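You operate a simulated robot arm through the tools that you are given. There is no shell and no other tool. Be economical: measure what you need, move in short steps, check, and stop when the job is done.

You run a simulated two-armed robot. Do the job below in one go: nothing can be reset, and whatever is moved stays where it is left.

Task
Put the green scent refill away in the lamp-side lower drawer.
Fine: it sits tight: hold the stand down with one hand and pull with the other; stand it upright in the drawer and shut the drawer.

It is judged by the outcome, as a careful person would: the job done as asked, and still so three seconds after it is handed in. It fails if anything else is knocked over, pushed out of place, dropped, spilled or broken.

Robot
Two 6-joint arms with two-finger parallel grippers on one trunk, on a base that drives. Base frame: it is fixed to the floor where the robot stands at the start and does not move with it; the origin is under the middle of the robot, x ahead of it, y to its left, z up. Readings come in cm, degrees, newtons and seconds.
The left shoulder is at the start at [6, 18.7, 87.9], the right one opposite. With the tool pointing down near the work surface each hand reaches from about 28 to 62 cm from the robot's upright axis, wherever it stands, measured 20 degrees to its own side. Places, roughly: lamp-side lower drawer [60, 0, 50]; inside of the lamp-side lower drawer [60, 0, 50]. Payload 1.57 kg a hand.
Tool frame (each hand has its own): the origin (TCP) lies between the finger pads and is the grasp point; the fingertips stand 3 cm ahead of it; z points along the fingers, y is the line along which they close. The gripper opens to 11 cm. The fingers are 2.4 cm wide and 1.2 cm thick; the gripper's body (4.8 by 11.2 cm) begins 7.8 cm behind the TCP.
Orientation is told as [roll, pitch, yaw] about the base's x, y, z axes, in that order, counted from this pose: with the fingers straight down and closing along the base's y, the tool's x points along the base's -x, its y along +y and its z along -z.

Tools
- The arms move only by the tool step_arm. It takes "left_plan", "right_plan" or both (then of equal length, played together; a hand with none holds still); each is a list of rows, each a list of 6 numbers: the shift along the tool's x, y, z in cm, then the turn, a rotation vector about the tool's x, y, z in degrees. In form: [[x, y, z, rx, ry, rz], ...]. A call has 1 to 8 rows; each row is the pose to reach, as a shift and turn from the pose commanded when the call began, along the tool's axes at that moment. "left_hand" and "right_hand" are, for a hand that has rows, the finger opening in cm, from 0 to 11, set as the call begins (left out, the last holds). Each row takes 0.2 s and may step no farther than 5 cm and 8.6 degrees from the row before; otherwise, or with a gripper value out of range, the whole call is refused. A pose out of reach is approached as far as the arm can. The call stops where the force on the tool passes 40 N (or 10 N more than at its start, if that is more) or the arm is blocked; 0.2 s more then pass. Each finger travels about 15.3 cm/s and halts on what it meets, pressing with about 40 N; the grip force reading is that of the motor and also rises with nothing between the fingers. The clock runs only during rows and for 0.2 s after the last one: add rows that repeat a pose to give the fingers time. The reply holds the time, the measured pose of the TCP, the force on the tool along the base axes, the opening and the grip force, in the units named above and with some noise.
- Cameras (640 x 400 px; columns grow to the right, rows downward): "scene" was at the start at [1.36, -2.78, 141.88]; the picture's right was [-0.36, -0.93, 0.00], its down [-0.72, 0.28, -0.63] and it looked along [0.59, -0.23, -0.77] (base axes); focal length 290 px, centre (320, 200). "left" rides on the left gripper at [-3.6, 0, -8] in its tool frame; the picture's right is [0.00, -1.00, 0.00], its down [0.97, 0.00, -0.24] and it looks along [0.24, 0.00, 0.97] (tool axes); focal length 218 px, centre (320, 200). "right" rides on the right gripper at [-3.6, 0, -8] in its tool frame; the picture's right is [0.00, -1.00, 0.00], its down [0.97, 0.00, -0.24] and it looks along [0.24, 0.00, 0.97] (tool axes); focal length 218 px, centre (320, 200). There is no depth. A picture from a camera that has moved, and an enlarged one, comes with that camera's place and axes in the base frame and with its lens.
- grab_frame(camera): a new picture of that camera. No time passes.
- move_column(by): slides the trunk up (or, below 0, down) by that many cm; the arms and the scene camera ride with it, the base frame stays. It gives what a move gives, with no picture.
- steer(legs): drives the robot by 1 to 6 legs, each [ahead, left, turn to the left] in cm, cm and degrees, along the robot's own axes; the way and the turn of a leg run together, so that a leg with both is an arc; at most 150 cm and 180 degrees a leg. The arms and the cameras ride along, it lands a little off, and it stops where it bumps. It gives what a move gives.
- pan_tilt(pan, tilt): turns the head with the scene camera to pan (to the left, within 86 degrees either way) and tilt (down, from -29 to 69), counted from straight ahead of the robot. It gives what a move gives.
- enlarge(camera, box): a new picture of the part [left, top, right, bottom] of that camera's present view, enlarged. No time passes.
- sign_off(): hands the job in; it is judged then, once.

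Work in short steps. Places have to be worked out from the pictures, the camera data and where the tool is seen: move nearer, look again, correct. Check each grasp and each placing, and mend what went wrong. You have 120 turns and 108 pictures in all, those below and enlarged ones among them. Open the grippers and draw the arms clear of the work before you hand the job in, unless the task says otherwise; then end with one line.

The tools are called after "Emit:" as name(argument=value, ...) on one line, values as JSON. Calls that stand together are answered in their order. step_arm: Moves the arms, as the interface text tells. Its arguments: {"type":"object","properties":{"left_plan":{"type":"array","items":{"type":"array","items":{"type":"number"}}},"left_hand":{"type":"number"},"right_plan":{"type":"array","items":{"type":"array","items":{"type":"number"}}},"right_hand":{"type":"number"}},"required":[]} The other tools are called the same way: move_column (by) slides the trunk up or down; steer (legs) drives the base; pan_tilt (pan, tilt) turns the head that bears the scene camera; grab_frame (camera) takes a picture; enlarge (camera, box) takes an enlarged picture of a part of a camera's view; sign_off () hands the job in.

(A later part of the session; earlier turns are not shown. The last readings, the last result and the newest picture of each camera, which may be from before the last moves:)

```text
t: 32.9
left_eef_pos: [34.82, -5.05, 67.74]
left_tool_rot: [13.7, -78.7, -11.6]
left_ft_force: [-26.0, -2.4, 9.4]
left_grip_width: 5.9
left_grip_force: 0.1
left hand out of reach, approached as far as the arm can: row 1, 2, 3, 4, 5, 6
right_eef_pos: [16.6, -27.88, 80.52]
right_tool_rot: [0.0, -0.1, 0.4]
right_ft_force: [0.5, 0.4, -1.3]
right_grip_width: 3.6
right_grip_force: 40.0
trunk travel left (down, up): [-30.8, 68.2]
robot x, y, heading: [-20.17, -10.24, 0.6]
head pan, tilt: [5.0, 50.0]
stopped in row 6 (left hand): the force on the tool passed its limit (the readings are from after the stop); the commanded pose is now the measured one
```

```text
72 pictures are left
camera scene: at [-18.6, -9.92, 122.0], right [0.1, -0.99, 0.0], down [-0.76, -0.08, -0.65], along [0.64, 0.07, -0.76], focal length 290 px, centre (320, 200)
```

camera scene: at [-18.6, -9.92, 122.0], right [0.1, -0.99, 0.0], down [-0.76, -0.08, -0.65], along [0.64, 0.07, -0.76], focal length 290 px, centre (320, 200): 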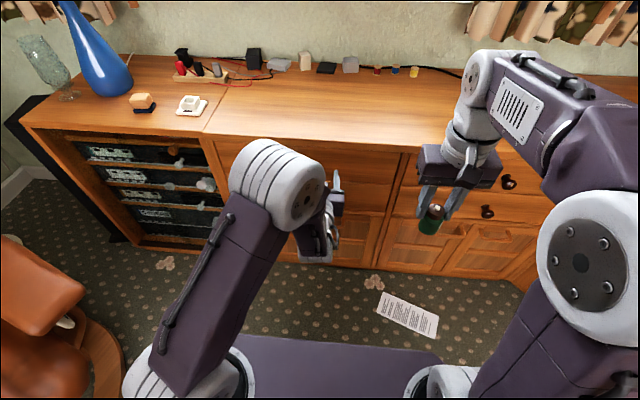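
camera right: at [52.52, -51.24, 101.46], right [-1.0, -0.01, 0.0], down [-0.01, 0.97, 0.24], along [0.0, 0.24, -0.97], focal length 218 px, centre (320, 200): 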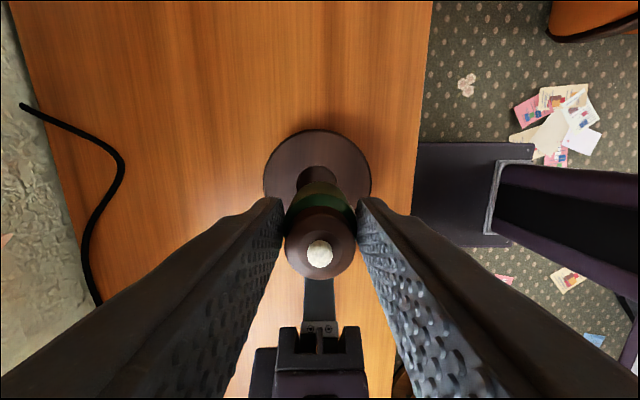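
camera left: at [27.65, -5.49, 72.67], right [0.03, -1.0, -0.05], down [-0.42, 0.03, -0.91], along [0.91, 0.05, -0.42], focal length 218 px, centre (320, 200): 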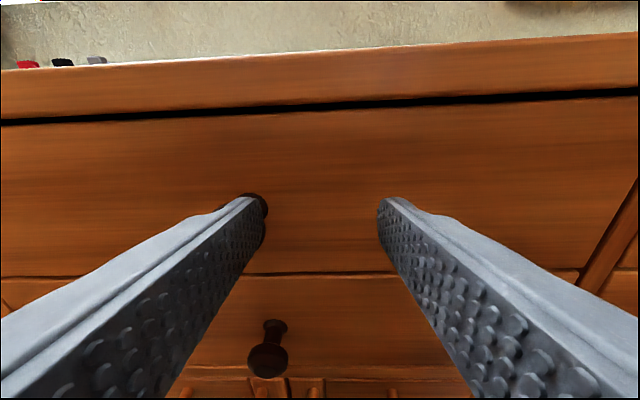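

The arm is too folded at this distance and it touched the upper drawer face with about 26 N. I'll drive back to get clear and give the arm room.

Emit:
steer(legs=[[-16, 0, 0]])

Emit:
grab_frame(camera="left")

```text
t: 34.3
left_eef_pos: [19.35, -4.99, 67.53]
left_tool_rot: [13.0, -78.5, -10.4]
left_ft_force: [-0.6, 0.1, 0.8]
left_grip_width: 6.0
left_grip_force: 0.0
right_eef_pos: [1.2, -27.87, 80.48]
right_tool_rot: [0.0, 0.1, 0.8]
right_ft_force: [-0.8, 0.2, -1.3]
right_grip_width: 3.61
right_grip_force: 39.8
trunk travel left (down, up): [-30.8, 68.2]
robot x, y, heading: [-36.0, -11.15, 1.3]
head pan, tilt: [5.0, 50.0]
```

```text
71 pictures are left
camera left: at [12.22, -5.4, 72.48], right [0.04, -1.0, -0.04], down [-0.43, 0.02, -0.9], along [0.9, 0.06, -0.42], focal length 218 px, centre (320, 200)
```

left: 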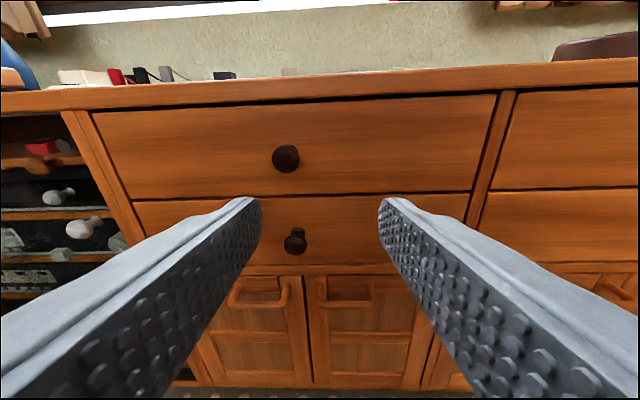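

The drawers are unharmed, and the lower knob is at about (38.5,0.3,54). I'll level the left hand and lower it to knob height, 13 cm short of it.

Emit:
step_arm(left_plan=[[2, 0.75, 1.4, 0, 0, 0], [4, 1.5, 2.8, 0.5, -2, -0.5], [6, 2.25, 4.2, 1, -4, -1], [8, 3, 5.5, 2, -7, -2], [10.2, 3.75, 7, 2.5, -9, -2], [12.2, 4.5, 8.3, 3, -11, -2], [12.2, 4.5, 8.3, 3, -11, -2]])

Emit:
grab_frame(camera="left")

Emit:
grab_frame(camera="scene")

```text
t: 35.9
left_eef_pos: [29.24, -1.7, 54.35]
left_tool_rot: [86.0, -85.2, -85.8]
left_ft_force: [-0.2, 1.0, 0.2]
left_grip_width: 6.0
left_grip_force: 0.0
left hand out of reach, approached as far as the arm can: row 1, 2, 3, 4, 5, 6, 7
right_eef_pos: [1.34, -27.94, 80.5]
right_tool_rot: [0.0, 0.0, 0.9]
right_ft_force: [-0.6, 0.6, 0.1]
right_grip_width: 3.6
right_grip_force: 39.8
trunk travel left (down, up): [-30.8, 68.2]
robot x, y, heading: [-35.87, -10.85, 1.1]
head pan, tilt: [5.0, 50.0]
```

```text
70 pictures are left
camera left: at [21.31, -1.91, 57.86], right [0.01, -1.0, -0.08], down [-0.25, 0.08, -0.97], along [0.97, 0.03, -0.24], focal length 218 px, centre (320, 200)
```

left: 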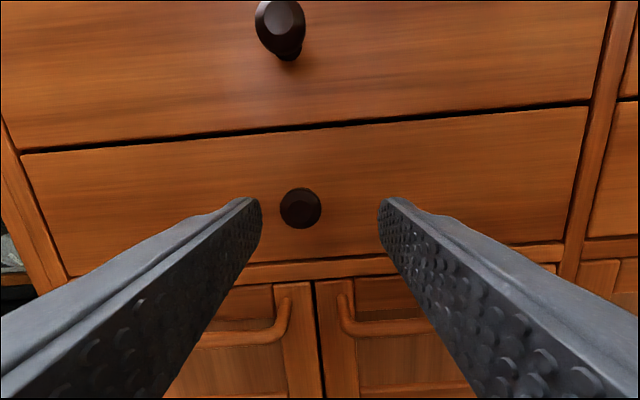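

```text
69 pictures are left
camera scene: at [-33.88, -10.18, 121.97], right [0.11, -0.99, 0.0], down [-0.76, -0.08, -0.64], along [0.64, 0.07, -0.77], focal length 290 px, centre (320, 200)
```

scene: 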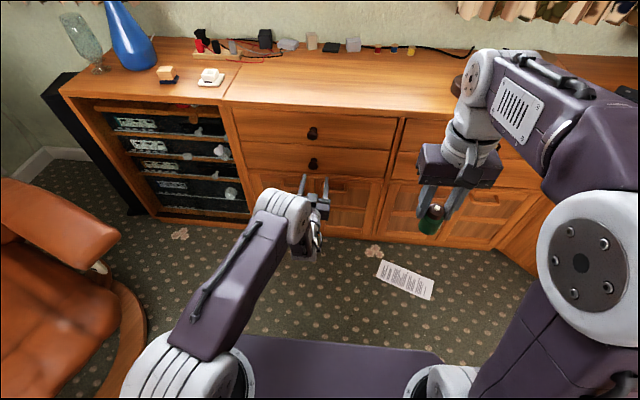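

The hand is level and the pose is nearly right, so I'll use the base and trunk for the remaining offset. The knob is about 2 cm to the left, 1 cm lower and 9 cm ahead.

Emit:
steer(legs=[[0, 2.0, -0.8]])

Emit:
move_column(by=-1)

Emit:
steer(legs=[[4, 0, 0]])

Emit:
grab_frame(camera="left")

```text
t: 36.7
left_eef_pos: [29.4, -0.49, 54.3]
left_tool_rot: [85.1, -85.3, -85.7]
left_ft_force: [-0.8, 0.3, 0.2]
left_grip_width: 6.02
left_grip_force: 0.1
right_eef_pos: [1.09, -26.26, 80.4]
right_tool_rot: [-0.1, 0.1, 0.0]
right_ft_force: [0.7, -0.7, -0.6]
right_grip_width: 3.6
right_grip_force: 40.3
trunk travel left (down, up): [-30.8, 68.2]
robot x, y, heading: [-35.82, -8.94, 0.7]
head pan, tilt: [5.0, 50.0]
```

```text
t: 37.3
left_eef_pos: [29.37, -0.44, 53.27]
left_tool_rot: [85.5, -85.3, -85.9]
left_ft_force: [0.3, -0.1, -1.2]
left_grip_width: 5.99
left_grip_force: 0.0
right_eef_pos: [1.13, -26.3, 79.41]
right_tool_rot: [0.0, -0.1, 0.0]
right_ft_force: [-1.0, 0.5, -2.0]
right_grip_width: 3.6
right_grip_force: 39.8
trunk travel left (down, up): [-29.8, 69.2]
robot x, y, heading: [-35.37, -8.95, 0.6]
head pan, tilt: [5.0, 50.0]
```

```text
t: 38.2
left_eef_pos: [33.35, -0.28, 53.21]
left_tool_rot: [84.5, -85.2, -84.9]
left_ft_force: [0.3, 0.3, -0.2]
left_grip_width: 6.0
left_grip_force: 0.1
right_eef_pos: [5.01, -26.31, 79.37]
right_tool_rot: [0.0, 0.0, 0.1]
right_ft_force: [1.1, -0.2, -1.0]
right_grip_width: 3.58
right_grip_force: 40.1
trunk travel left (down, up): [-29.8, 69.2]
robot x, y, heading: [-31.94, -9.24, 0.4]
head pan, tilt: [5.0, 50.0]
```

```text
68 pictures are left
camera left: at [25.4, -0.57, 56.79], right [-0.01, -1.0, -0.08], down [-0.25, 0.08, -0.97], along [0.97, 0.01, -0.25], focal length 218 px, centre (320, 200)
```

left: 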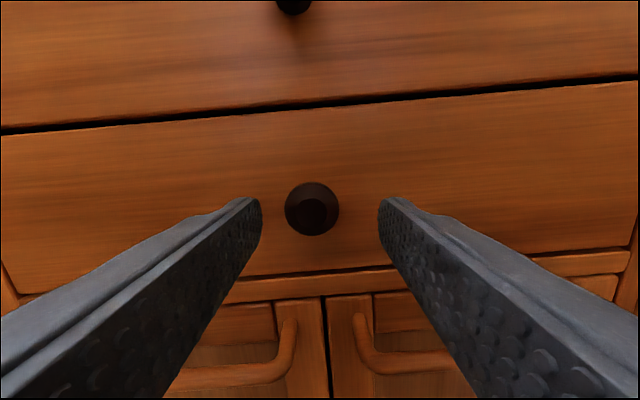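

The knob is centred on the fingers' line with its front at x≈38. I'll drive ahead 5 cm so the bulb sits between the pads.

Emit:
steer(legs=[[5.2, 0.4, 0]])

Emit:
grab_frame(camera="left")

```text
t: 39.2
left_eef_pos: [38.22, -0.04, 53.36]
left_tool_rot: [86.6, -85.1, -87.2]
left_ft_force: [-0.5, 0.4, 0.2]
left_grip_width: 5.99
left_grip_force: 0.0
right_eef_pos: [10.11, -25.81, 79.32]
right_tool_rot: [0.0, 0.1, 0.0]
right_ft_force: [-0.6, 0.7, 0.0]
right_grip_width: 3.58
right_grip_force: 39.9
trunk travel left (down, up): [-29.8, 69.2]
robot x, y, heading: [-26.76, -8.1, 0.7]
head pan, tilt: [5.0, 50.0]
stopped in leg 1: the force on the tool passed its limit (the readings are from after the stop); the commanded pose is now the measured one
```

```text
67 pictures are left
camera left: at [30.22, -0.19, 56.8], right [-0.01, -1.0, -0.09], down [-0.24, 0.08, -0.97], along [0.97, 0.01, -0.24], focal length 218 px, centre (320, 200)
```

left: 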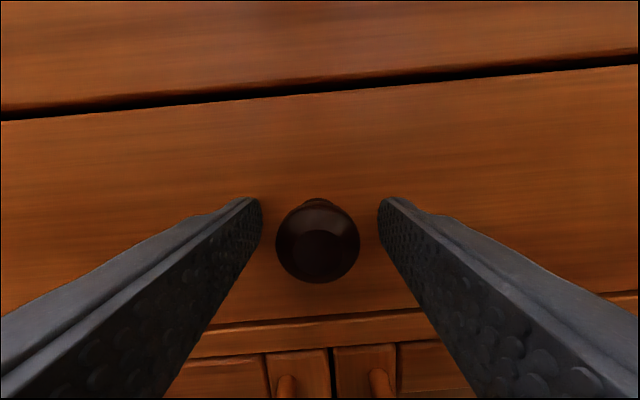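

The tips touched the drawer face lightly and the bulb is between the pads. I'll back off slightly and close on the knob.

Emit:
step_arm(left_plan=[[0, 0, -0.2, 0, 0, 0], [0, 0, -0.2, 0, 0, 0], [0, 0, -0.2, 0, 0, 0]], left_hand=0)

Emit:
grab_frame(camera="left")

```text
t: 40.0
left_eef_pos: [38.09, 0.07, 53.16]
left_tool_rot: [86.6, -85.2, -86.9]
left_ft_force: [2.8, -0.1, 1.0]
left_grip_width: 3.37
left_grip_force: 42.1
right_eef_pos: [10.11, -25.74, 79.27]
right_tool_rot: [-0.1, 0.0, 0.1]
right_ft_force: [-0.2, 0.7, 0.2]
right_grip_width: 3.58
right_grip_force: 40.0
trunk travel left (down, up): [-29.8, 69.2]
robot x, y, heading: [-26.96, -8.27, 0.3]
head pan, tilt: [5.0, 50.0]
```

```text
66 pictures are left
camera left: at [30.11, -0.12, 56.79], right [-0.01, -1.0, -0.09], down [-0.24, 0.08, -0.97], along [0.97, 0.02, -0.24], focal length 218 px, centre (320, 200)
```

left: 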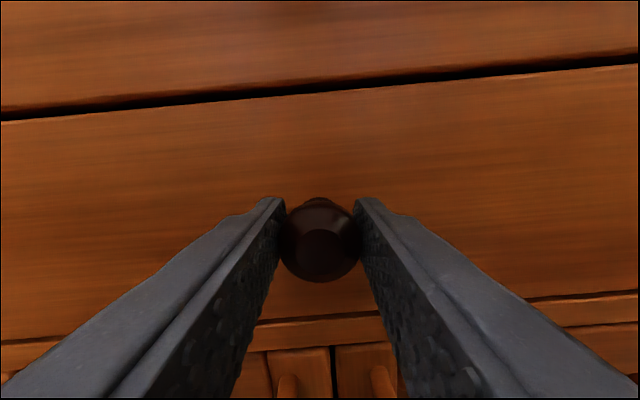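

The knob is gripped at 3.4 cm. I'll pull the drawer by driving straight back, first 6 cm.

Emit:
steer(legs=[[-6, 0, 0]])

Emit:
grab_frame(camera="left")

```text
t: 41.0
left_eef_pos: [32.24, 0.1, 53.37]
left_tool_rot: [86.5, -85.1, -86.8]
left_ft_force: [0.8, 2.7, 0.9]
left_grip_width: 3.38
left_grip_force: 41.6
right_eef_pos: [4.27, -25.85, 79.24]
right_tool_rot: [-0.1, 0.1, 0.0]
right_ft_force: [-0.6, -0.3, -0.9]
right_grip_width: 3.6
right_grip_force: 39.5
trunk travel left (down, up): [-29.8, 69.2]
robot x, y, heading: [-32.58, -8.5, 0.4]
head pan, tilt: [5.0, 50.0]
```

```text
65 pictures are left
camera left: at [24.27, -0.15, 56.78], right [-0.01, -1.0, -0.09], down [-0.24, 0.08, -0.97], along [0.97, 0.02, -0.24], focal length 218 px, centre (320, 200)
```

left: 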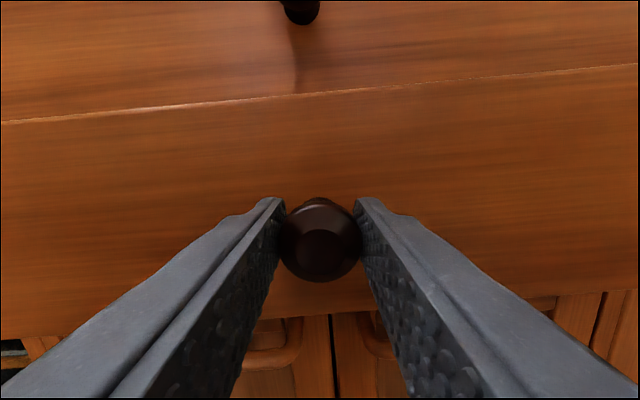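

The drawer is opening smoothly. I'll pull it out another 13 cm.

Emit:
steer(legs=[[-13, 0, 0]])

Emit:
grab_frame(camera="scene")

Emit:
grab_frame(camera="left")

```text
t: 42.3
left_eef_pos: [18.9, 0.09, 53.19]
left_tool_rot: [86.4, -85.1, -86.6]
left_ft_force: [0.8, 0.3, -0.3]
left_grip_width: 3.35
left_grip_force: 41.8
right_eef_pos: [-8.99, -25.93, 79.34]
right_tool_rot: [0.0, 0.0, 0.1]
right_ft_force: [-0.5, -0.3, -0.2]
right_grip_width: 3.59
right_grip_force: 40.0
trunk travel left (down, up): [-29.8, 69.2]
robot x, y, heading: [-46.1, -8.56, 0.7]
head pan, tilt: [5.0, 50.0]
```

```text
64 pictures are left
camera scene: at [-44.05, -7.81, 120.96], right [0.1, -1.0, 0.0], down [-0.76, -0.07, -0.64], along [0.64, 0.06, -0.77], focal length 290 px, centre (320, 200)
```

scene: 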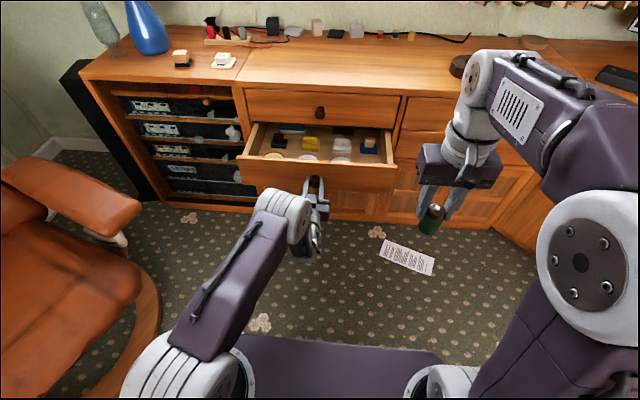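

```text
63 pictures are left
camera left: at [10.9, -0.23, 56.78], right [0.0, -1.0, -0.09], down [-0.25, 0.08, -0.97], along [0.97, 0.02, -0.24], focal length 218 px, centre (320, 200)
```

left: 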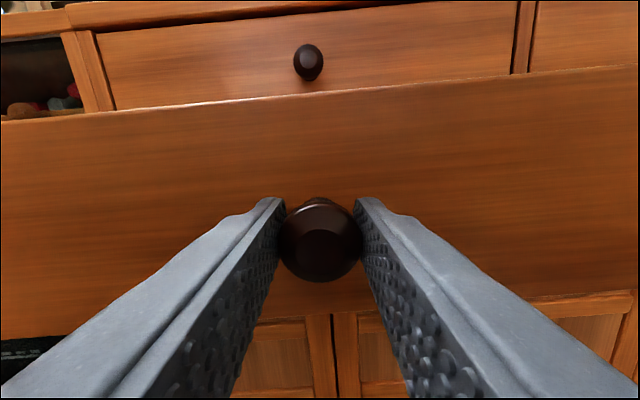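

The drawer is out about 19 cm and has things in it. I'll enlarge to find free floor.

Emit:
enlarge(camera="scene", box=[230, 110, 410, 200])

```text
3.56 times, centred on (320, 155) of scene
camera zoom: at [-44.05, -7.81, 120.96], right [0.1, -1.0, 0.0], down [-0.76, -0.07, -0.64], along [0.64, 0.06, -0.77], focal length 1031 px, centre (320, 360)
```

zoom: 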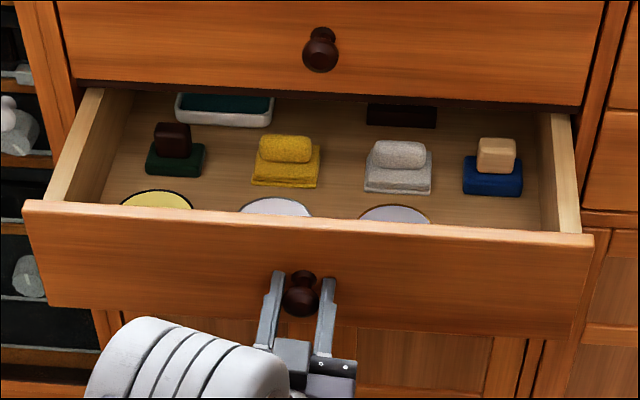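

There are four columns of items. The front-right spot near (33,-19) looks empty, but I need a view from above. I'll release the knob, back away and raise the trunk.

Emit:
step_arm(left_plan=[[0, 0, 0, 0, 0, 0], [0, 0, 0, 0, 0, 0]], left_hand=6.5)

Emit:
steer(legs=[[-10, 0, 0]])

Emit:
move_column(by=21)

Emit:
step_arm(left_plan=[[-2, 0, 0, 0, 8.5, 0], [-4, 0, 0, 0, 17, 0], [-6, 0, 0, 0, 25.5, 0], [-8, 0, 0, 0, 34, 0], [-10, 0, 0, 0, 42.5, 0], [-12, 0, -1, 0, 51, 0], [-14, 0, -2, 0, 59.5, 0], [-16, 0, -3, 0, 68, 0]])

Emit:
grab_frame(camera="scene")

```text
t: 42.9
left_eef_pos: [18.9, -0.02, 53.32]
left_tool_rot: [86.5, -85.1, -86.9]
left_ft_force: [-0.1, 0.0, -0.2]
left_grip_width: 6.5
left_grip_force: 0.1
right_eef_pos: [-9.05, -26.06, 79.22]
right_tool_rot: [0.1, 0.1, 0.1]
right_ft_force: [0.0, -0.7, -0.2]
right_grip_width: 3.61
right_grip_force: 40.0
trunk travel left (down, up): [-29.8, 69.2]
robot x, y, heading: [-45.72, -8.51, 0.6]
head pan, tilt: [5.0, 50.0]
```

```text
t: 44.0
left_eef_pos: [8.78, 0.01, 53.28]
left_tool_rot: [87.2, -85.1, -87.4]
left_ft_force: [-1.1, 0.2, 0.4]
left_grip_width: 6.5
left_grip_force: 0.2
right_eef_pos: [-19.06, -26.06, 79.41]
right_tool_rot: [-0.1, 0.0, 0.1]
right_ft_force: [-1.0, -0.4, -0.5]
right_grip_width: 3.59
right_grip_force: 40.1
trunk travel left (down, up): [-29.8, 69.2]
robot x, y, heading: [-55.89, -9.02, 0.5]
head pan, tilt: [5.0, 50.0]
```

```text
t: 46.3
left_eef_pos: [8.94, -0.19, 74.18]
left_tool_rot: [86.4, -85.1, -86.7]
left_ft_force: [-0.3, -0.5, -1.0]
left_grip_width: 6.5
left_grip_force: 0.0
right_eef_pos: [-18.96, -26.04, 100.33]
right_tool_rot: [0.0, 0.1, 0.1]
right_ft_force: [0.1, 0.1, 0.8]
right_grip_width: 3.58
right_grip_force: 40.0
trunk travel left (down, up): [-50.8, 48.2]
robot x, y, heading: [-56.23, -8.55, 0.3]
head pan, tilt: [5.0, 50.0]
```

```text
t: 48.1
left_eef_pos: [5.85, -1.68, 90.34]
left_tool_rot: [5.3, -21.5, -2.4]
left_ft_force: [0.1, 0.5, 0.0]
left_grip_width: 6.5
left_grip_force: 0.1
right_eef_pos: [-18.98, -26.07, 100.25]
right_tool_rot: [0.1, 0.1, 0.0]
right_ft_force: [0.4, -0.4, -0.6]
right_grip_width: 3.61
right_grip_force: 40.3
trunk travel left (down, up): [-50.8, 48.2]
robot x, y, heading: [-56.04, -8.46, 0.6]
head pan, tilt: [5.0, 50.0]
```

```text
61 pictures are left
camera scene: at [-53.97, -7.9, 141.96], right [0.1, -1.0, 0.0], down [-0.76, -0.07, -0.64], along [0.64, 0.06, -0.77], focal length 290 px, centre (320, 200)
```

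scene: 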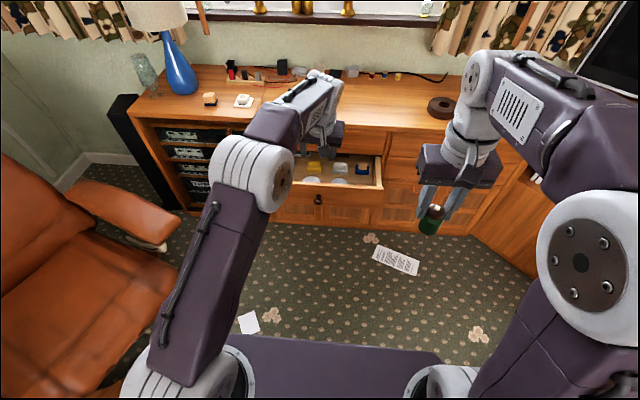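

The left hand is almost vertical again. I'll raise it and move it left out of the way, then drive ahead so the right hand can reach over the drawer.

Emit:
step_arm(left_plan=[[-0.9, 3, -2.2, 0, 4.3, 0], [-1.8, 6, -4.4, 0, 8.6, 0], [-2.6, 9, -6.6, 0, 12.9, 0], [-3.5, 12, -9, 0, 17.2, 0], [-4.4, 15, -11.2, 0, 21.5, 0]])

Emit:
steer(legs=[[36, 0, 0]])

Emit:
step_arm(right_plan=[[-2, 1, 2, 0, 0, 0], [-4, 2, 4, 0, 0, 0], [-6, 3, 6, 0, 0, 0], [-8, 4, 8, 0, 0, 0], [-10, 5, 10, 0, 0, 0], [-11, 6, 12, 0, 0, 0]])

Emit:
grab_frame(camera="scene")

Emit:
grab_frame(camera="right")

```text
t: 49.3
left_eef_pos: [-2.4, 10.18, 100.7]
left_tool_rot: [5.0, -2.8, -0.5]
left_ft_force: [0.5, -0.3, -0.8]
left_grip_width: 6.52
left_grip_force: 0.0
left hand out of reach, approached as far as the arm can: row 2, 3, 4, 5
right_eef_pos: [-18.94, -26.18, 100.37]
right_tool_rot: [0.0, 0.1, 0.1]
right_ft_force: [0.0, -0.2, -0.7]
right_grip_width: 3.59
right_grip_force: 39.7
trunk travel left (down, up): [-50.8, 48.2]
robot x, y, heading: [-56.3, -8.69, 0.4]
head pan, tilt: [5.0, 50.0]
```

```text
t: 51.6
left_eef_pos: [34.06, 11.15, 100.72]
left_tool_rot: [4.9, -2.9, 0.0]
left_ft_force: [0.3, -0.2, 0.7]
left_grip_width: 6.51
left_grip_force: 0.0
right_eef_pos: [17.7, -25.23, 100.5]
right_tool_rot: [0.0, 0.1, 0.6]
right_ft_force: [0.2, 1.1, -0.5]
right_grip_width: 3.6
right_grip_force: 39.6
trunk travel left (down, up): [-50.8, 48.2]
robot x, y, heading: [-19.31, -8.01, 1.0]
head pan, tilt: [5.0, 50.0]
```

```text
t: 53.0
left_eef_pos: [34.08, 11.08, 100.63]
left_tool_rot: [4.9, -2.8, 0.0]
left_ft_force: [0.2, 0.4, 0.1]
left_grip_width: 6.49
left_grip_force: 0.1
right_eef_pos: [28.7, -18.91, 88.21]
right_tool_rot: [0.0, 0.0, 0.6]
right_ft_force: [-0.4, -0.2, -0.6]
right_grip_width: 3.58
right_grip_force: 40.2
trunk travel left (down, up): [-50.8, 48.2]
robot x, y, heading: [-19.32, -8.05, 1.1]
head pan, tilt: [5.0, 50.0]
```

```text
60 pictures are left
camera scene: at [-17.47, -7.37, 141.97], right [0.1, -0.99, 0.0], down [-0.76, -0.08, -0.64], along [0.64, 0.07, -0.77], focal length 290 px, centre (320, 200)
```

scene: 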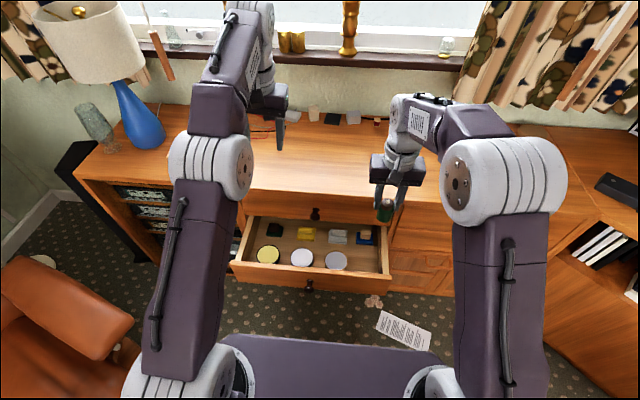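

```text
59 pictures are left
camera right: at [32.33, -19.0, 96.27], right [0.01, -1.0, 0.0], down [-0.97, -0.01, 0.24], along [-0.24, 0.0, -0.97], focal length 218 px, centre (320, 200)
```

right: 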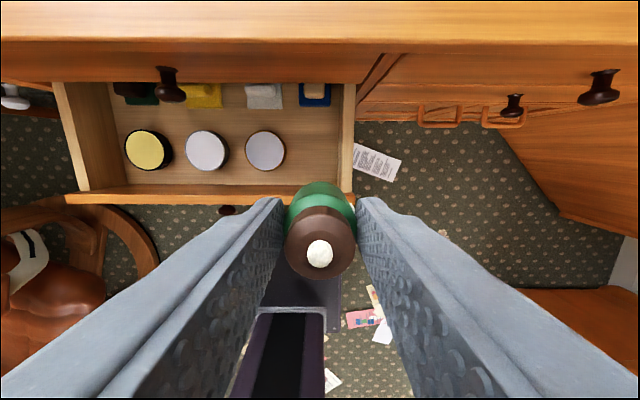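

The front-right slot is empty: the neighbouring disc ends at y≈-11.7 and the wall is at about -22.8. I'll aim for (31.5,-17) and come down to just above drawer height.

Emit:
step_arm(right_plan=[[-1.5, 1, 3, 0, 0, 0], [-2.8, 1.9, 6, 0, 0, 0], [-2.8, 1.9, 10, 0, 0, 0], [-2.8, 1.9, 14, 0, 0, 0], [-2.8, 1.9, 18, 0, 0, 0], [-2.8, 1.9, 20, 0, 0, 0]])

Emit:
grab_frame(camera="right")

Emit:
enlarge(camera="scene", box=[230, 170, 450, 310])

```text
t: 54.4
left_eef_pos: [34.06, 11.02, 100.75]
left_tool_rot: [4.9, -2.9, 0.1]
left_ft_force: [-0.7, -0.2, 0.1]
left_grip_width: 6.48
left_grip_force: 0.1
right_eef_pos: [31.38, -17.3, 68.4]
right_tool_rot: [-0.1, 0.1, 0.6]
right_ft_force: [0.5, -0.4, -0.6]
right_grip_width: 3.58
right_grip_force: 40.0
trunk travel left (down, up): [-50.8, 48.2]
robot x, y, heading: [-19.29, -8.16, 0.7]
head pan, tilt: [5.0, 50.0]
```

```text
58 pictures are left
camera right: at [35.06, -17.34, 76.42], right [0.01, -1.0, 0.0], down [-0.97, -0.01, 0.24], along [-0.24, 0.0, -0.97], focal length 218 px, centre (320, 200)
```

right: 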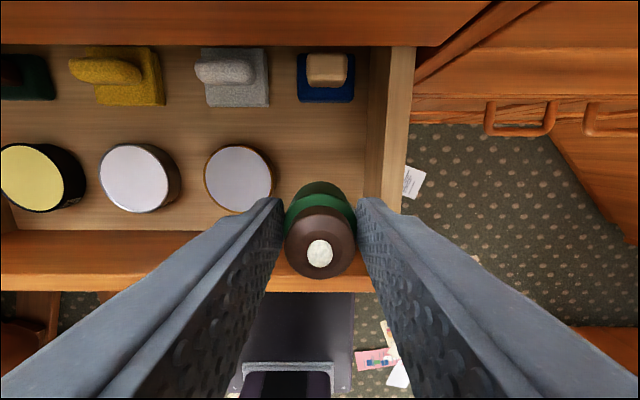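

```text
2.86 times, centred on (340, 240) of scene
camera zoom: at [-17.5, -7.39, 141.97], right [0.1, -0.99, 0.0], down [-0.76, -0.08, -0.64], along [0.64, 0.07, -0.77], focal length 829 px, centre (263, 86)
```

zoom: 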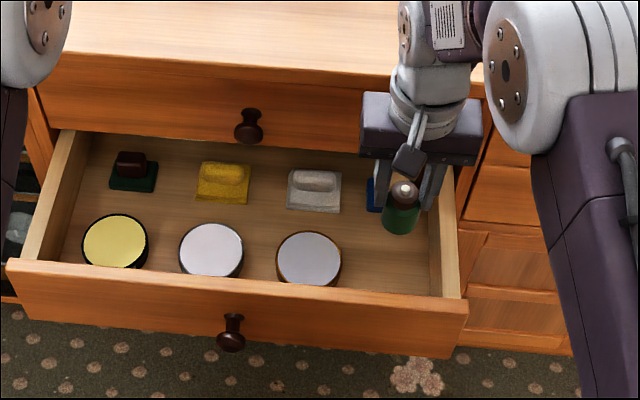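

The bottle is centred in the free slot, with about 3 cm of clearance on each side. I'll lower it most of the way.

Emit:
step_arm(right_plan=[[0, 0, 3, 0, 0, 0], [0, 0, 6, 0, 0, 0], [0, 0, 9, 0, 0, 0], [0, 0, 11.5, 0, 0, 0]])

Emit:
grab_frame(camera="right")

Emit:
enlarge(camera="scene", box=[230, 170, 450, 310])

```text
t: 55.4
left_eef_pos: [34.02, 11.07, 100.62]
left_tool_rot: [4.9, -2.9, 0.0]
left_ft_force: [-0.3, 0.1, 0.0]
left_grip_width: 6.49
left_grip_force: 0.0
right_eef_pos: [31.49, -16.99, 56.95]
right_tool_rot: [0.1, 0.0, 0.5]
right_ft_force: [0.4, 0.3, 0.0]
right_grip_width: 3.59
right_grip_force: 40.3
trunk travel left (down, up): [-50.8, 48.2]
robot x, y, heading: [-19.15, -8.21, 0.7]
head pan, tilt: [5.0, 50.0]
```

```text
56 pictures are left
camera right: at [35.12, -17.17, 65.03], right [0.01, -1.0, 0.0], down [-0.97, -0.01, 0.24], along [-0.24, 0.0, -0.97], focal length 218 px, centre (320, 200)
```

right: 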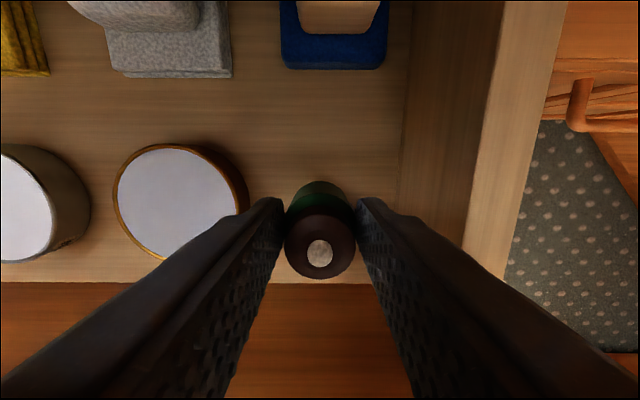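

```text
2.86 times, centred on (340, 240) of scene
camera zoom: at [-17.5, -7.41, 141.97], right [0.1, -0.99, 0.0], down [-0.76, -0.08, -0.64], along [0.64, 0.07, -0.77], focal length 829 px, centre (263, 86)
```

zoom: 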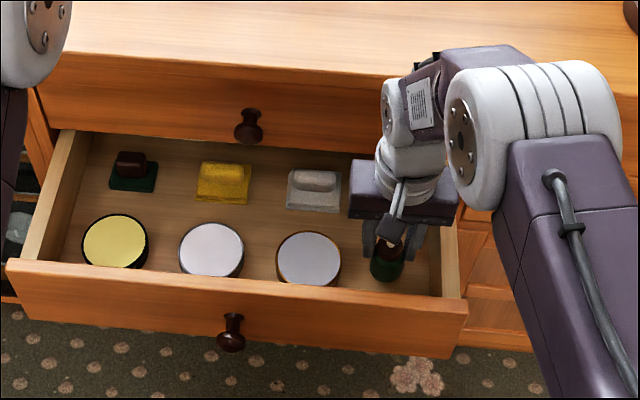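

Still well placed. I'll lower in small steps, watching the force for the floor.

Emit:
step_arm(right_plan=[[0, 0, 0.6, 0, 0, 0], [0, 0, 1.2, 0, 0, 0], [0, 0, 1.8, 0, 0, 0]])

Emit:
step_arm(right_plan=[[0, 0, 0.3, 0, 0, 0], [0, 0, 0.6, 0, 0, 0]])

Emit:
grab_frame(camera="right")

```text
t: 56.2
left_eef_pos: [33.95, 11.11, 100.69]
left_tool_rot: [4.8, -2.9, 0.0]
left_ft_force: [-0.8, 0.5, -0.7]
left_grip_width: 6.51
left_grip_force: 0.1
right_eef_pos: [31.26, -16.99, 54.97]
right_tool_rot: [0.0, 0.0, 0.7]
right_ft_force: [-0.4, 0.0, 4.6]
right_grip_width: 3.57
right_grip_force: 40.7
trunk travel left (down, up): [-50.8, 48.2]
robot x, y, heading: [-19.32, -8.13, 1.0]
head pan, tilt: [5.0, 50.0]
```

```text
t: 56.8
left_eef_pos: [33.8, 11.06, 100.88]
left_tool_rot: [4.9, -3.0, 0.0]
left_ft_force: [-0.3, 0.0, 0.2]
left_grip_width: 6.48
left_grip_force: 0.0
right_eef_pos: [31.62, -17.21, 55.1]
right_tool_rot: [0.0, -0.6, 0.6]
right_ft_force: [-1.1, -2.0, 27.9]
right_grip_width: 3.61
right_grip_force: 39.6
trunk travel left (down, up): [-50.8, 48.2]
robot x, y, heading: [-19.23, -8.18, 0.9]
head pan, tilt: [5.0, 50.0]
stopped in row 2 (right hand): the force on the tool passed its limit (the readings are from after the stop); the commanded pose is now the measured one
```

```text
54 pictures are left
camera right: at [35.21, -17.23, 63.19], right [0.01, -1.0, 0.0], down [-0.97, -0.01, 0.23], along [-0.23, 0.0, -0.97], focal length 218 px, centre (320, 200)
```

right: 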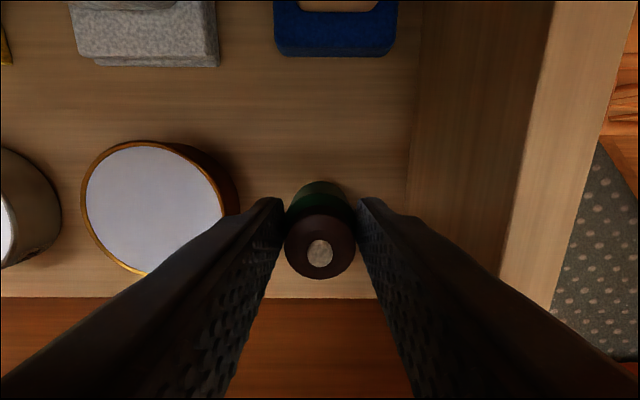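

The floor is reached at TCP z≈55. I'll ease off slightly, then open the fingers just enough.

Emit:
step_arm(right_plan=[[0, 0, -0.15, 0, 0.6, 0], [0, 0, -0.15, 0, 0.6, 0]])

Emit:
step_arm(right_plan=[[0, 0, 0, 0, 0, 0], [0, 0, 0, 0, 0, 0]], right_hand=5.6)

Emit:
grab_frame(camera="right")

```text
t: 57.4
left_eef_pos: [33.81, 11.18, 100.83]
left_tool_rot: [4.9, -3.0, 0.0]
left_ft_force: [-0.6, 0.0, 0.4]
left_grip_width: 6.49
left_grip_force: 0.0
right_eef_pos: [31.53, -17.22, 55.04]
right_tool_rot: [-0.1, 0.1, 0.6]
right_ft_force: [3.2, -1.5, 25.8]
right_grip_width: 3.61
right_grip_force: 39.9
trunk travel left (down, up): [-50.8, 48.2]
robot x, y, heading: [-19.04, -7.83, 1.0]
head pan, tilt: [5.0, 50.0]
```

```text
t: 58.0
left_eef_pos: [33.97, 11.06, 100.57]
left_tool_rot: [4.9, -2.9, 0.0]
left_ft_force: [0.1, -1.0, -0.1]
left_grip_width: 6.5
left_grip_force: 0.1
right_eef_pos: [31.56, -17.11, 54.87]
right_tool_rot: [0.0, 0.4, 0.6]
right_ft_force: [-0.7, 0.5, 0.0]
right_grip_width: 5.6
right_grip_force: 0.0
trunk travel left (down, up): [-50.8, 48.2]
robot x, y, heading: [-19.69, -8.0, 1.0]
head pan, tilt: [5.0, 50.0]
```

```text
53 pictures are left
camera right: at [35.19, -17.26, 62.85], right [0.01, -1.0, 0.0], down [-0.97, -0.01, 0.25], along [-0.25, 0.0, -0.97], focal length 218 px, centre (320, 200)
```

right: 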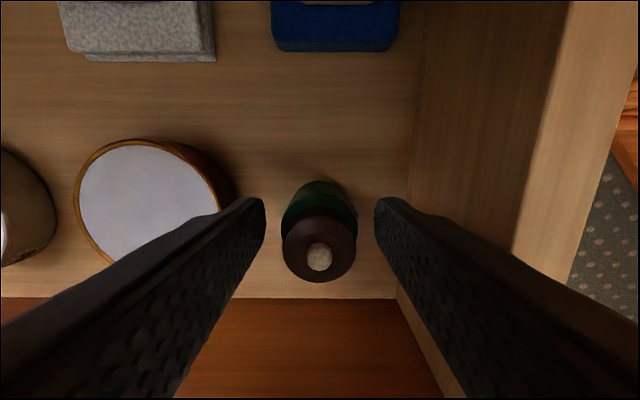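

The bottle stands free between the fingers. I'll lift the right hand straight up.

Emit:
step_arm(right_plan=[[0, 0, -2, 0, 0, 0], [0, 0, -5, 0, 0, 0], [0, 0, -9, 0, 0, 0], [0, 0, -14, 0, 0, 0], [0, 0, -18.5, 0, 0, 0], [0, 0, -23, 0, 0, 0], [0, 0, -28, 0, 0, 0], [0, 0, -33, 0, 0, 0]])

Emit:
grab_frame(camera="right")

Emit:
enlarge(camera="scene", box=[230, 170, 450, 310])

```text
t: 59.8
left_eef_pos: [33.89, 11.1, 100.69]
left_tool_rot: [4.9, -2.9, 0.0]
left_ft_force: [0.1, -0.7, 0.0]
left_grip_width: 6.46
left_grip_force: 0.0
right_eef_pos: [31.54, -17.49, 87.86]
right_tool_rot: [0.0, 0.4, 0.7]
right_ft_force: [-1.2, 0.1, 0.3]
right_grip_width: 5.6
right_grip_force: 0.0
trunk travel left (down, up): [-50.8, 48.2]
robot x, y, heading: [-19.39, -8.19, 0.9]
head pan, tilt: [5.0, 50.0]
```

```text
52 pictures are left
camera right: at [35.13, -17.47, 96.0], right [0.01, -1.0, 0.0], down [-0.97, -0.01, 0.25], along [-0.25, 0.0, -0.97], focal length 218 px, centre (320, 200)
```

right: 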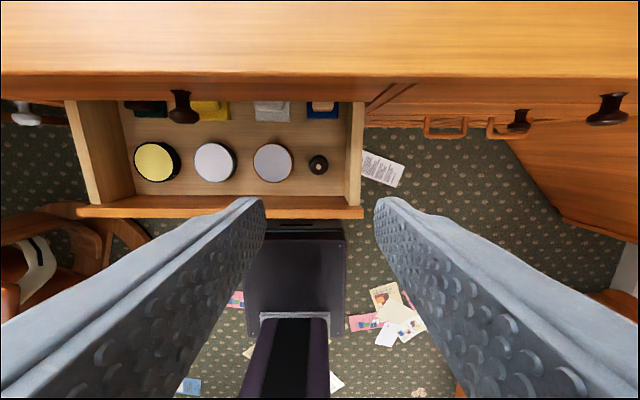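

```text
2.86 times, centred on (340, 240) of scene
camera zoom: at [-17.6, -7.4, 141.96], right [0.1, -0.99, 0.0], down [-0.76, -0.08, -0.64], along [0.64, 0.07, -0.77], focal length 829 px, centre (263, 86)
```

zoom: 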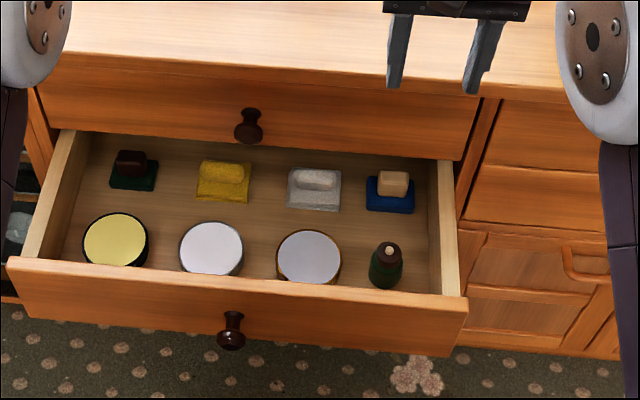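

The refill stands upright in the drawer and its top is about 2.5 cm below the front board's top. To close, I'll back up, lower the trunk and recreate the level left-hand pose in front of the knob.

Emit:
steer(legs=[[-37, 0, -0.8]])

Emit:
move_column(by=-21)

Emit:
step_arm(left_plan=[[-1, -1.4, 1, 0.6, -8.4, 0], [-2, -2.8, 2, 1.2, -16.8, 0], [-3, -4.2, 3, 1.8, -25.2, 0], [-4, -5.6, 4, 2.4, -33.6, 0], [-5, -7, 5, 3, -42, 0], [-6, -8.4, 6, 3.6, -50.4, 0], [-7, -9.8, 7, 4.2, -58.8, 0], [-8, -11, 8, 4.8, -67, 0]], right_plan=[[1, -1, -1, 0, 0, 0], [2, -2, -2, 0, 0, 0], [3, -3, -3, 0, 0, 0], [4, -4, -4, 0, 0, 0], [5, -5, -5, 0, 0, 0], [7, -6, -6, 0, 0, 0], [9, -7, -7, 0, 0, 0], [11, -8, -8, 0, 0, 0]], left_hand=6)

Emit:
grab_frame(camera="left")

Emit:
grab_frame(camera="scene")

```text
t: 62.1
left_eef_pos: [-1.29, 9.69, 100.76]
left_tool_rot: [5.0, -2.9, -1.0]
left_ft_force: [-0.7, -0.3, 0.6]
left_grip_width: 6.51
left_grip_force: 0.1
right_eef_pos: [-4.2, -18.65, 87.92]
right_tool_rot: [0.1, 0.4, -0.4]
right_ft_force: [0.0, 0.7, 0.6]
right_grip_width: 5.61
right_grip_force: 0.1
trunk travel left (down, up): [-50.8, 48.2]
robot x, y, heading: [-54.83, -8.38, -0.1]
head pan, tilt: [5.0, 50.0]
```

```text
t: 64.4
left_eef_pos: [-1.34, 9.84, 79.7]
left_tool_rot: [4.8, -2.9, -1.0]
left_ft_force: [-0.3, 0.0, -0.3]
left_grip_width: 6.51
left_grip_force: 0.1
right_eef_pos: [-4.19, -18.55, 66.92]
right_tool_rot: [0.0, 0.4, -0.4]
right_ft_force: [0.4, 0.0, -0.5]
right_grip_width: 5.62
right_grip_force: 0.1
trunk travel left (down, up): [-29.8, 69.2]
robot x, y, heading: [-54.98, -8.76, -0.2]
head pan, tilt: [5.0, 50.0]
```

```text
t: 66.2
left_eef_pos: [6.93, -0.16, 70.99]
left_tool_rot: [3.5, -69.7, -6.4]
left_ft_force: [0.4, -0.9, -0.2]
left_grip_width: 5.97
left_grip_force: 0.0
left hand out of reach, approached as far as the arm can: row 6, 7
right_eef_pos: [-15.31, -26.8, 75.01]
right_tool_rot: [0.0, 0.4, -0.4]
right_ft_force: [0.0, -0.9, 0.3]
right_grip_width: 5.59
right_grip_force: 0.0
trunk travel left (down, up): [-29.8, 69.2]
robot x, y, heading: [-54.79, -8.26, 0.0]
head pan, tilt: [5.0, 50.0]
```

```text
50 pictures are left
camera left: at [0.71, 0.05, 77.05], right [-0.06, -1.0, -0.02], down [-0.56, 0.05, -0.83], along [0.83, -0.04, -0.56], focal length 218 px, centre (320, 200)
```

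left: 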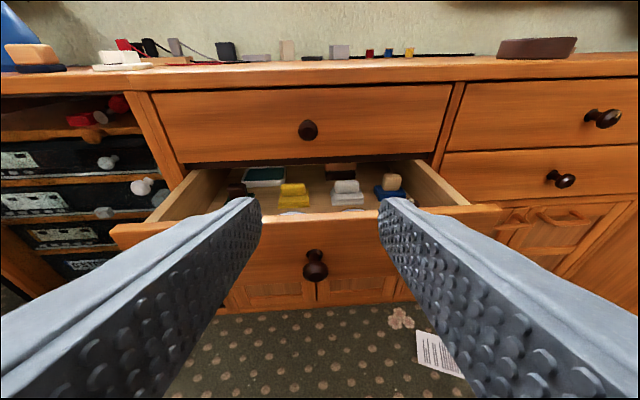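

```text
49 pictures are left
camera scene: at [-53.04, -7.8, 120.97], right [0.09, -1.0, 0.0], down [-0.76, -0.07, -0.64], along [0.64, 0.06, -0.77], focal length 290 px, centre (320, 200)
```

scene: 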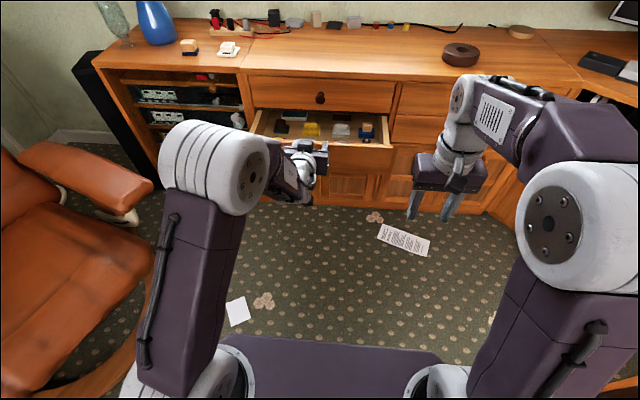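

The hand is in front of the knob but 18 cm too high. I'll lower and level it the same way as before.

Emit:
step_arm(left_plan=[[2.2, 0, 1.4, 0, 0, 0], [4.4, 0, 2.8, -0.5, -3, 0], [6.6, 0, 4.2, -1, -6, 0], [8.8, 0, 5.7, -1.5, -9, 0], [11, 0, 7.1, -2, -12, 0], [13.2, 0, 8.5, -2.5, -16, 0], [15.2, 0, 9.9, -3, -20, 0], [15.2, 0, 9.9, -3, -20, 0]])

Emit:
grab_frame(camera="left")

```text
t: 68.0
left_eef_pos: [12.5, -0.61, 53.59]
left_tool_rot: [88.7, -86.8, -89.1]
left_ft_force: [-0.3, -0.3, -0.8]
left_grip_width: 6.0
left_grip_force: 0.2
left hand out of reach, approached as far as the arm can: row 4, 5, 6, 7, 8
right_eef_pos: [-15.35, -26.75, 75.0]
right_tool_rot: [-0.1, 0.5, -0.4]
right_ft_force: [-0.6, 0.1, 0.0]
right_grip_width: 5.59
right_grip_force: 0.1
trunk travel left (down, up): [-29.8, 69.2]
robot x, y, heading: [-55.11, -8.77, -0.3]
head pan, tilt: [5.0, 50.0]
```

```text
48 pictures are left
camera left: at [4.63, -0.69, 57.18], right [-0.01, -1.0, -0.06], down [-0.24, 0.06, -0.97], along [0.97, 0.01, -0.24], focal length 218 px, centre (320, 200)
```

left: 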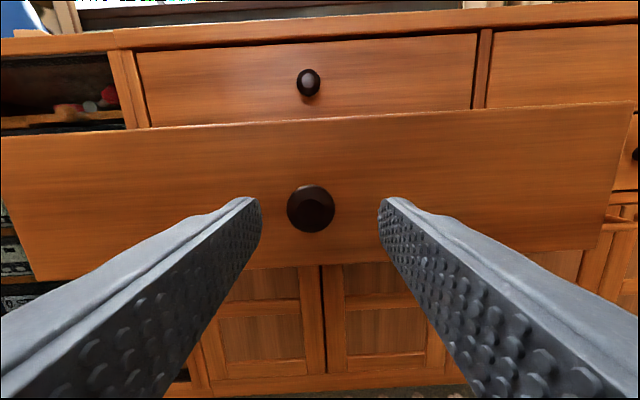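

The knob is aligned again. I'll drive ahead about 6 cm, slightly left, so the bulb sits between the pads.

Emit:
steer(legs=[[6, 0.5, 0.3]])

Emit:
grab_frame(camera="left")

```text
t: 69.0
left_eef_pos: [18.53, 0.27, 53.56]
left_tool_rot: [86.5, -86.8, -86.8]
left_ft_force: [1.1, 0.6, 0.4]
left_grip_width: 5.98
left_grip_force: 0.0
right_eef_pos: [-9.22, -26.17, 74.83]
right_tool_rot: [0.0, 0.4, -0.3]
right_ft_force: [-0.3, 1.4, -1.1]
right_grip_width: 5.61
right_grip_force: 0.0
trunk travel left (down, up): [-29.8, 69.2]
robot x, y, heading: [-48.95, -8.1, 0.5]
head pan, tilt: [5.0, 50.0]
```

```text
47 pictures are left
camera left: at [10.57, 0.08, 57.14], right [0.0, -1.0, -0.06], down [-0.24, 0.06, -0.97], along [0.97, 0.01, -0.24], focal length 218 px, centre (320, 200)
```

left: 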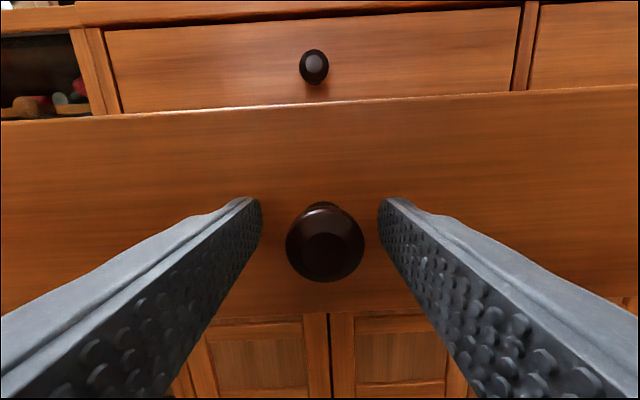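

I'll grip the knob again, then push the drawer in gently in short drives.

Emit:
step_arm(left_plan=[[0, 0, 0, 0, 0, 0], [0, 0, 0, 0, 0, 0], [0, 0, 0, 0, 0, 0]], left_hand=0)

Emit:
steer(legs=[[2, 0, 0]])

Emit:
steer(legs=[[4, 0, 0]])

Emit:
enlarge(camera="scene", box=[230, 80, 430, 210])

```text
t: 69.8
left_eef_pos: [18.65, 0.02, 53.64]
left_tool_rot: [87.5, -86.7, -87.8]
left_ft_force: [-3.7, -12.8, -0.5]
left_grip_width: 3.36
left_grip_force: 41.5
right_eef_pos: [-9.25, -26.14, 74.92]
right_tool_rot: [0.0, 0.5, -0.3]
right_ft_force: [0.7, 0.1, 0.3]
right_grip_width: 5.6
right_grip_force: 0.0
trunk travel left (down, up): [-29.8, 69.2]
robot x, y, heading: [-48.86, -8.2, 0.4]
head pan, tilt: [5.0, 50.0]
```

```text
t: 70.5
left_eef_pos: [20.34, 0.11, 53.71]
left_tool_rot: [87.2, -86.7, -87.6]
left_ft_force: [-1.8, -20.5, -2.1]
left_grip_width: 3.37
left_grip_force: 41.7
right_eef_pos: [-7.48, -26.04, 74.87]
right_tool_rot: [0.1, 0.3, -0.2]
right_ft_force: [-0.1, 0.3, 0.6]
right_grip_width: 5.6
right_grip_force: 0.1
trunk travel left (down, up): [-29.8, 69.2]
robot x, y, heading: [-47.0, -7.75, 0.1]
head pan, tilt: [5.0, 50.0]
```

```text
t: 71.4
left_eef_pos: [24.47, 0.04, 53.59]
left_tool_rot: [87.3, -86.8, -87.5]
left_ft_force: [0.1, -4.1, -0.4]
left_grip_width: 3.35
left_grip_force: 41.6
right_eef_pos: [-3.32, -26.04, 74.89]
right_tool_rot: [0.0, 0.4, -0.3]
right_ft_force: [-0.8, -0.5, -0.5]
right_grip_width: 5.6
right_grip_force: 0.1
trunk travel left (down, up): [-29.8, 69.2]
robot x, y, heading: [-43.12, -7.91, 0.3]
head pan, tilt: [5.0, 50.0]
```

```text
3.08 times, centred on (330, 145) of scene
camera zoom: at [-41.13, -7.27, 120.97], right [0.09, -1.0, 0.0], down [-0.76, -0.07, -0.64], along [0.64, 0.06, -0.77], focal length 893 px, centre (289, 369)
```

zoom: 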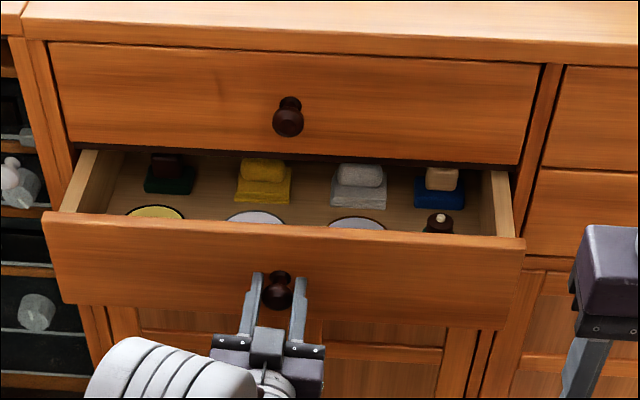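

The bottle is still upright and the drawer runs smoothly. I'll push on.

Emit:
steer(legs=[[5, 0, 0]])

Emit:
enlarge(camera="scene", box=[230, 80, 430, 210])

```text
t: 72.3
left_eef_pos: [29.56, 0.08, 53.62]
left_tool_rot: [87.2, -86.7, -87.7]
left_ft_force: [-0.8, -4.9, -0.2]
left_grip_width: 3.35
left_grip_force: 41.7
right_eef_pos: [1.74, -26.22, 74.93]
right_tool_rot: [-0.1, 0.4, -0.2]
right_ft_force: [-0.4, 0.8, 0.3]
right_grip_width: 5.58
right_grip_force: 0.0
trunk travel left (down, up): [-29.8, 69.2]
robot x, y, heading: [-38.03, -7.85, 0.1]
head pan, tilt: [5.0, 50.0]
```

```text
3.08 times, centred on (330, 145) of scene
camera zoom: at [-36.06, -7.25, 120.97], right [0.09, -1.0, 0.0], down [-0.76, -0.07, -0.64], along [0.64, 0.06, -0.77], focal length 893 px, centre (289, 369)
```

zoom: 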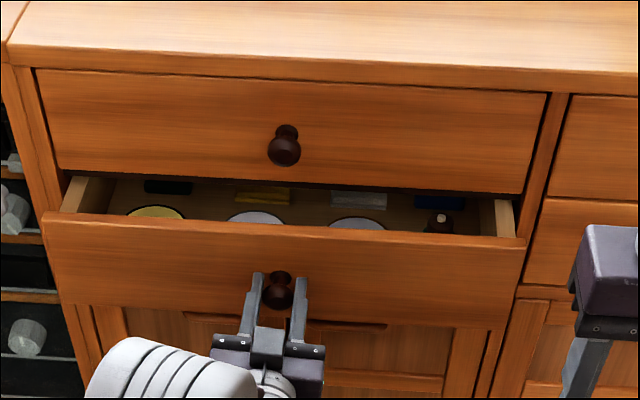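

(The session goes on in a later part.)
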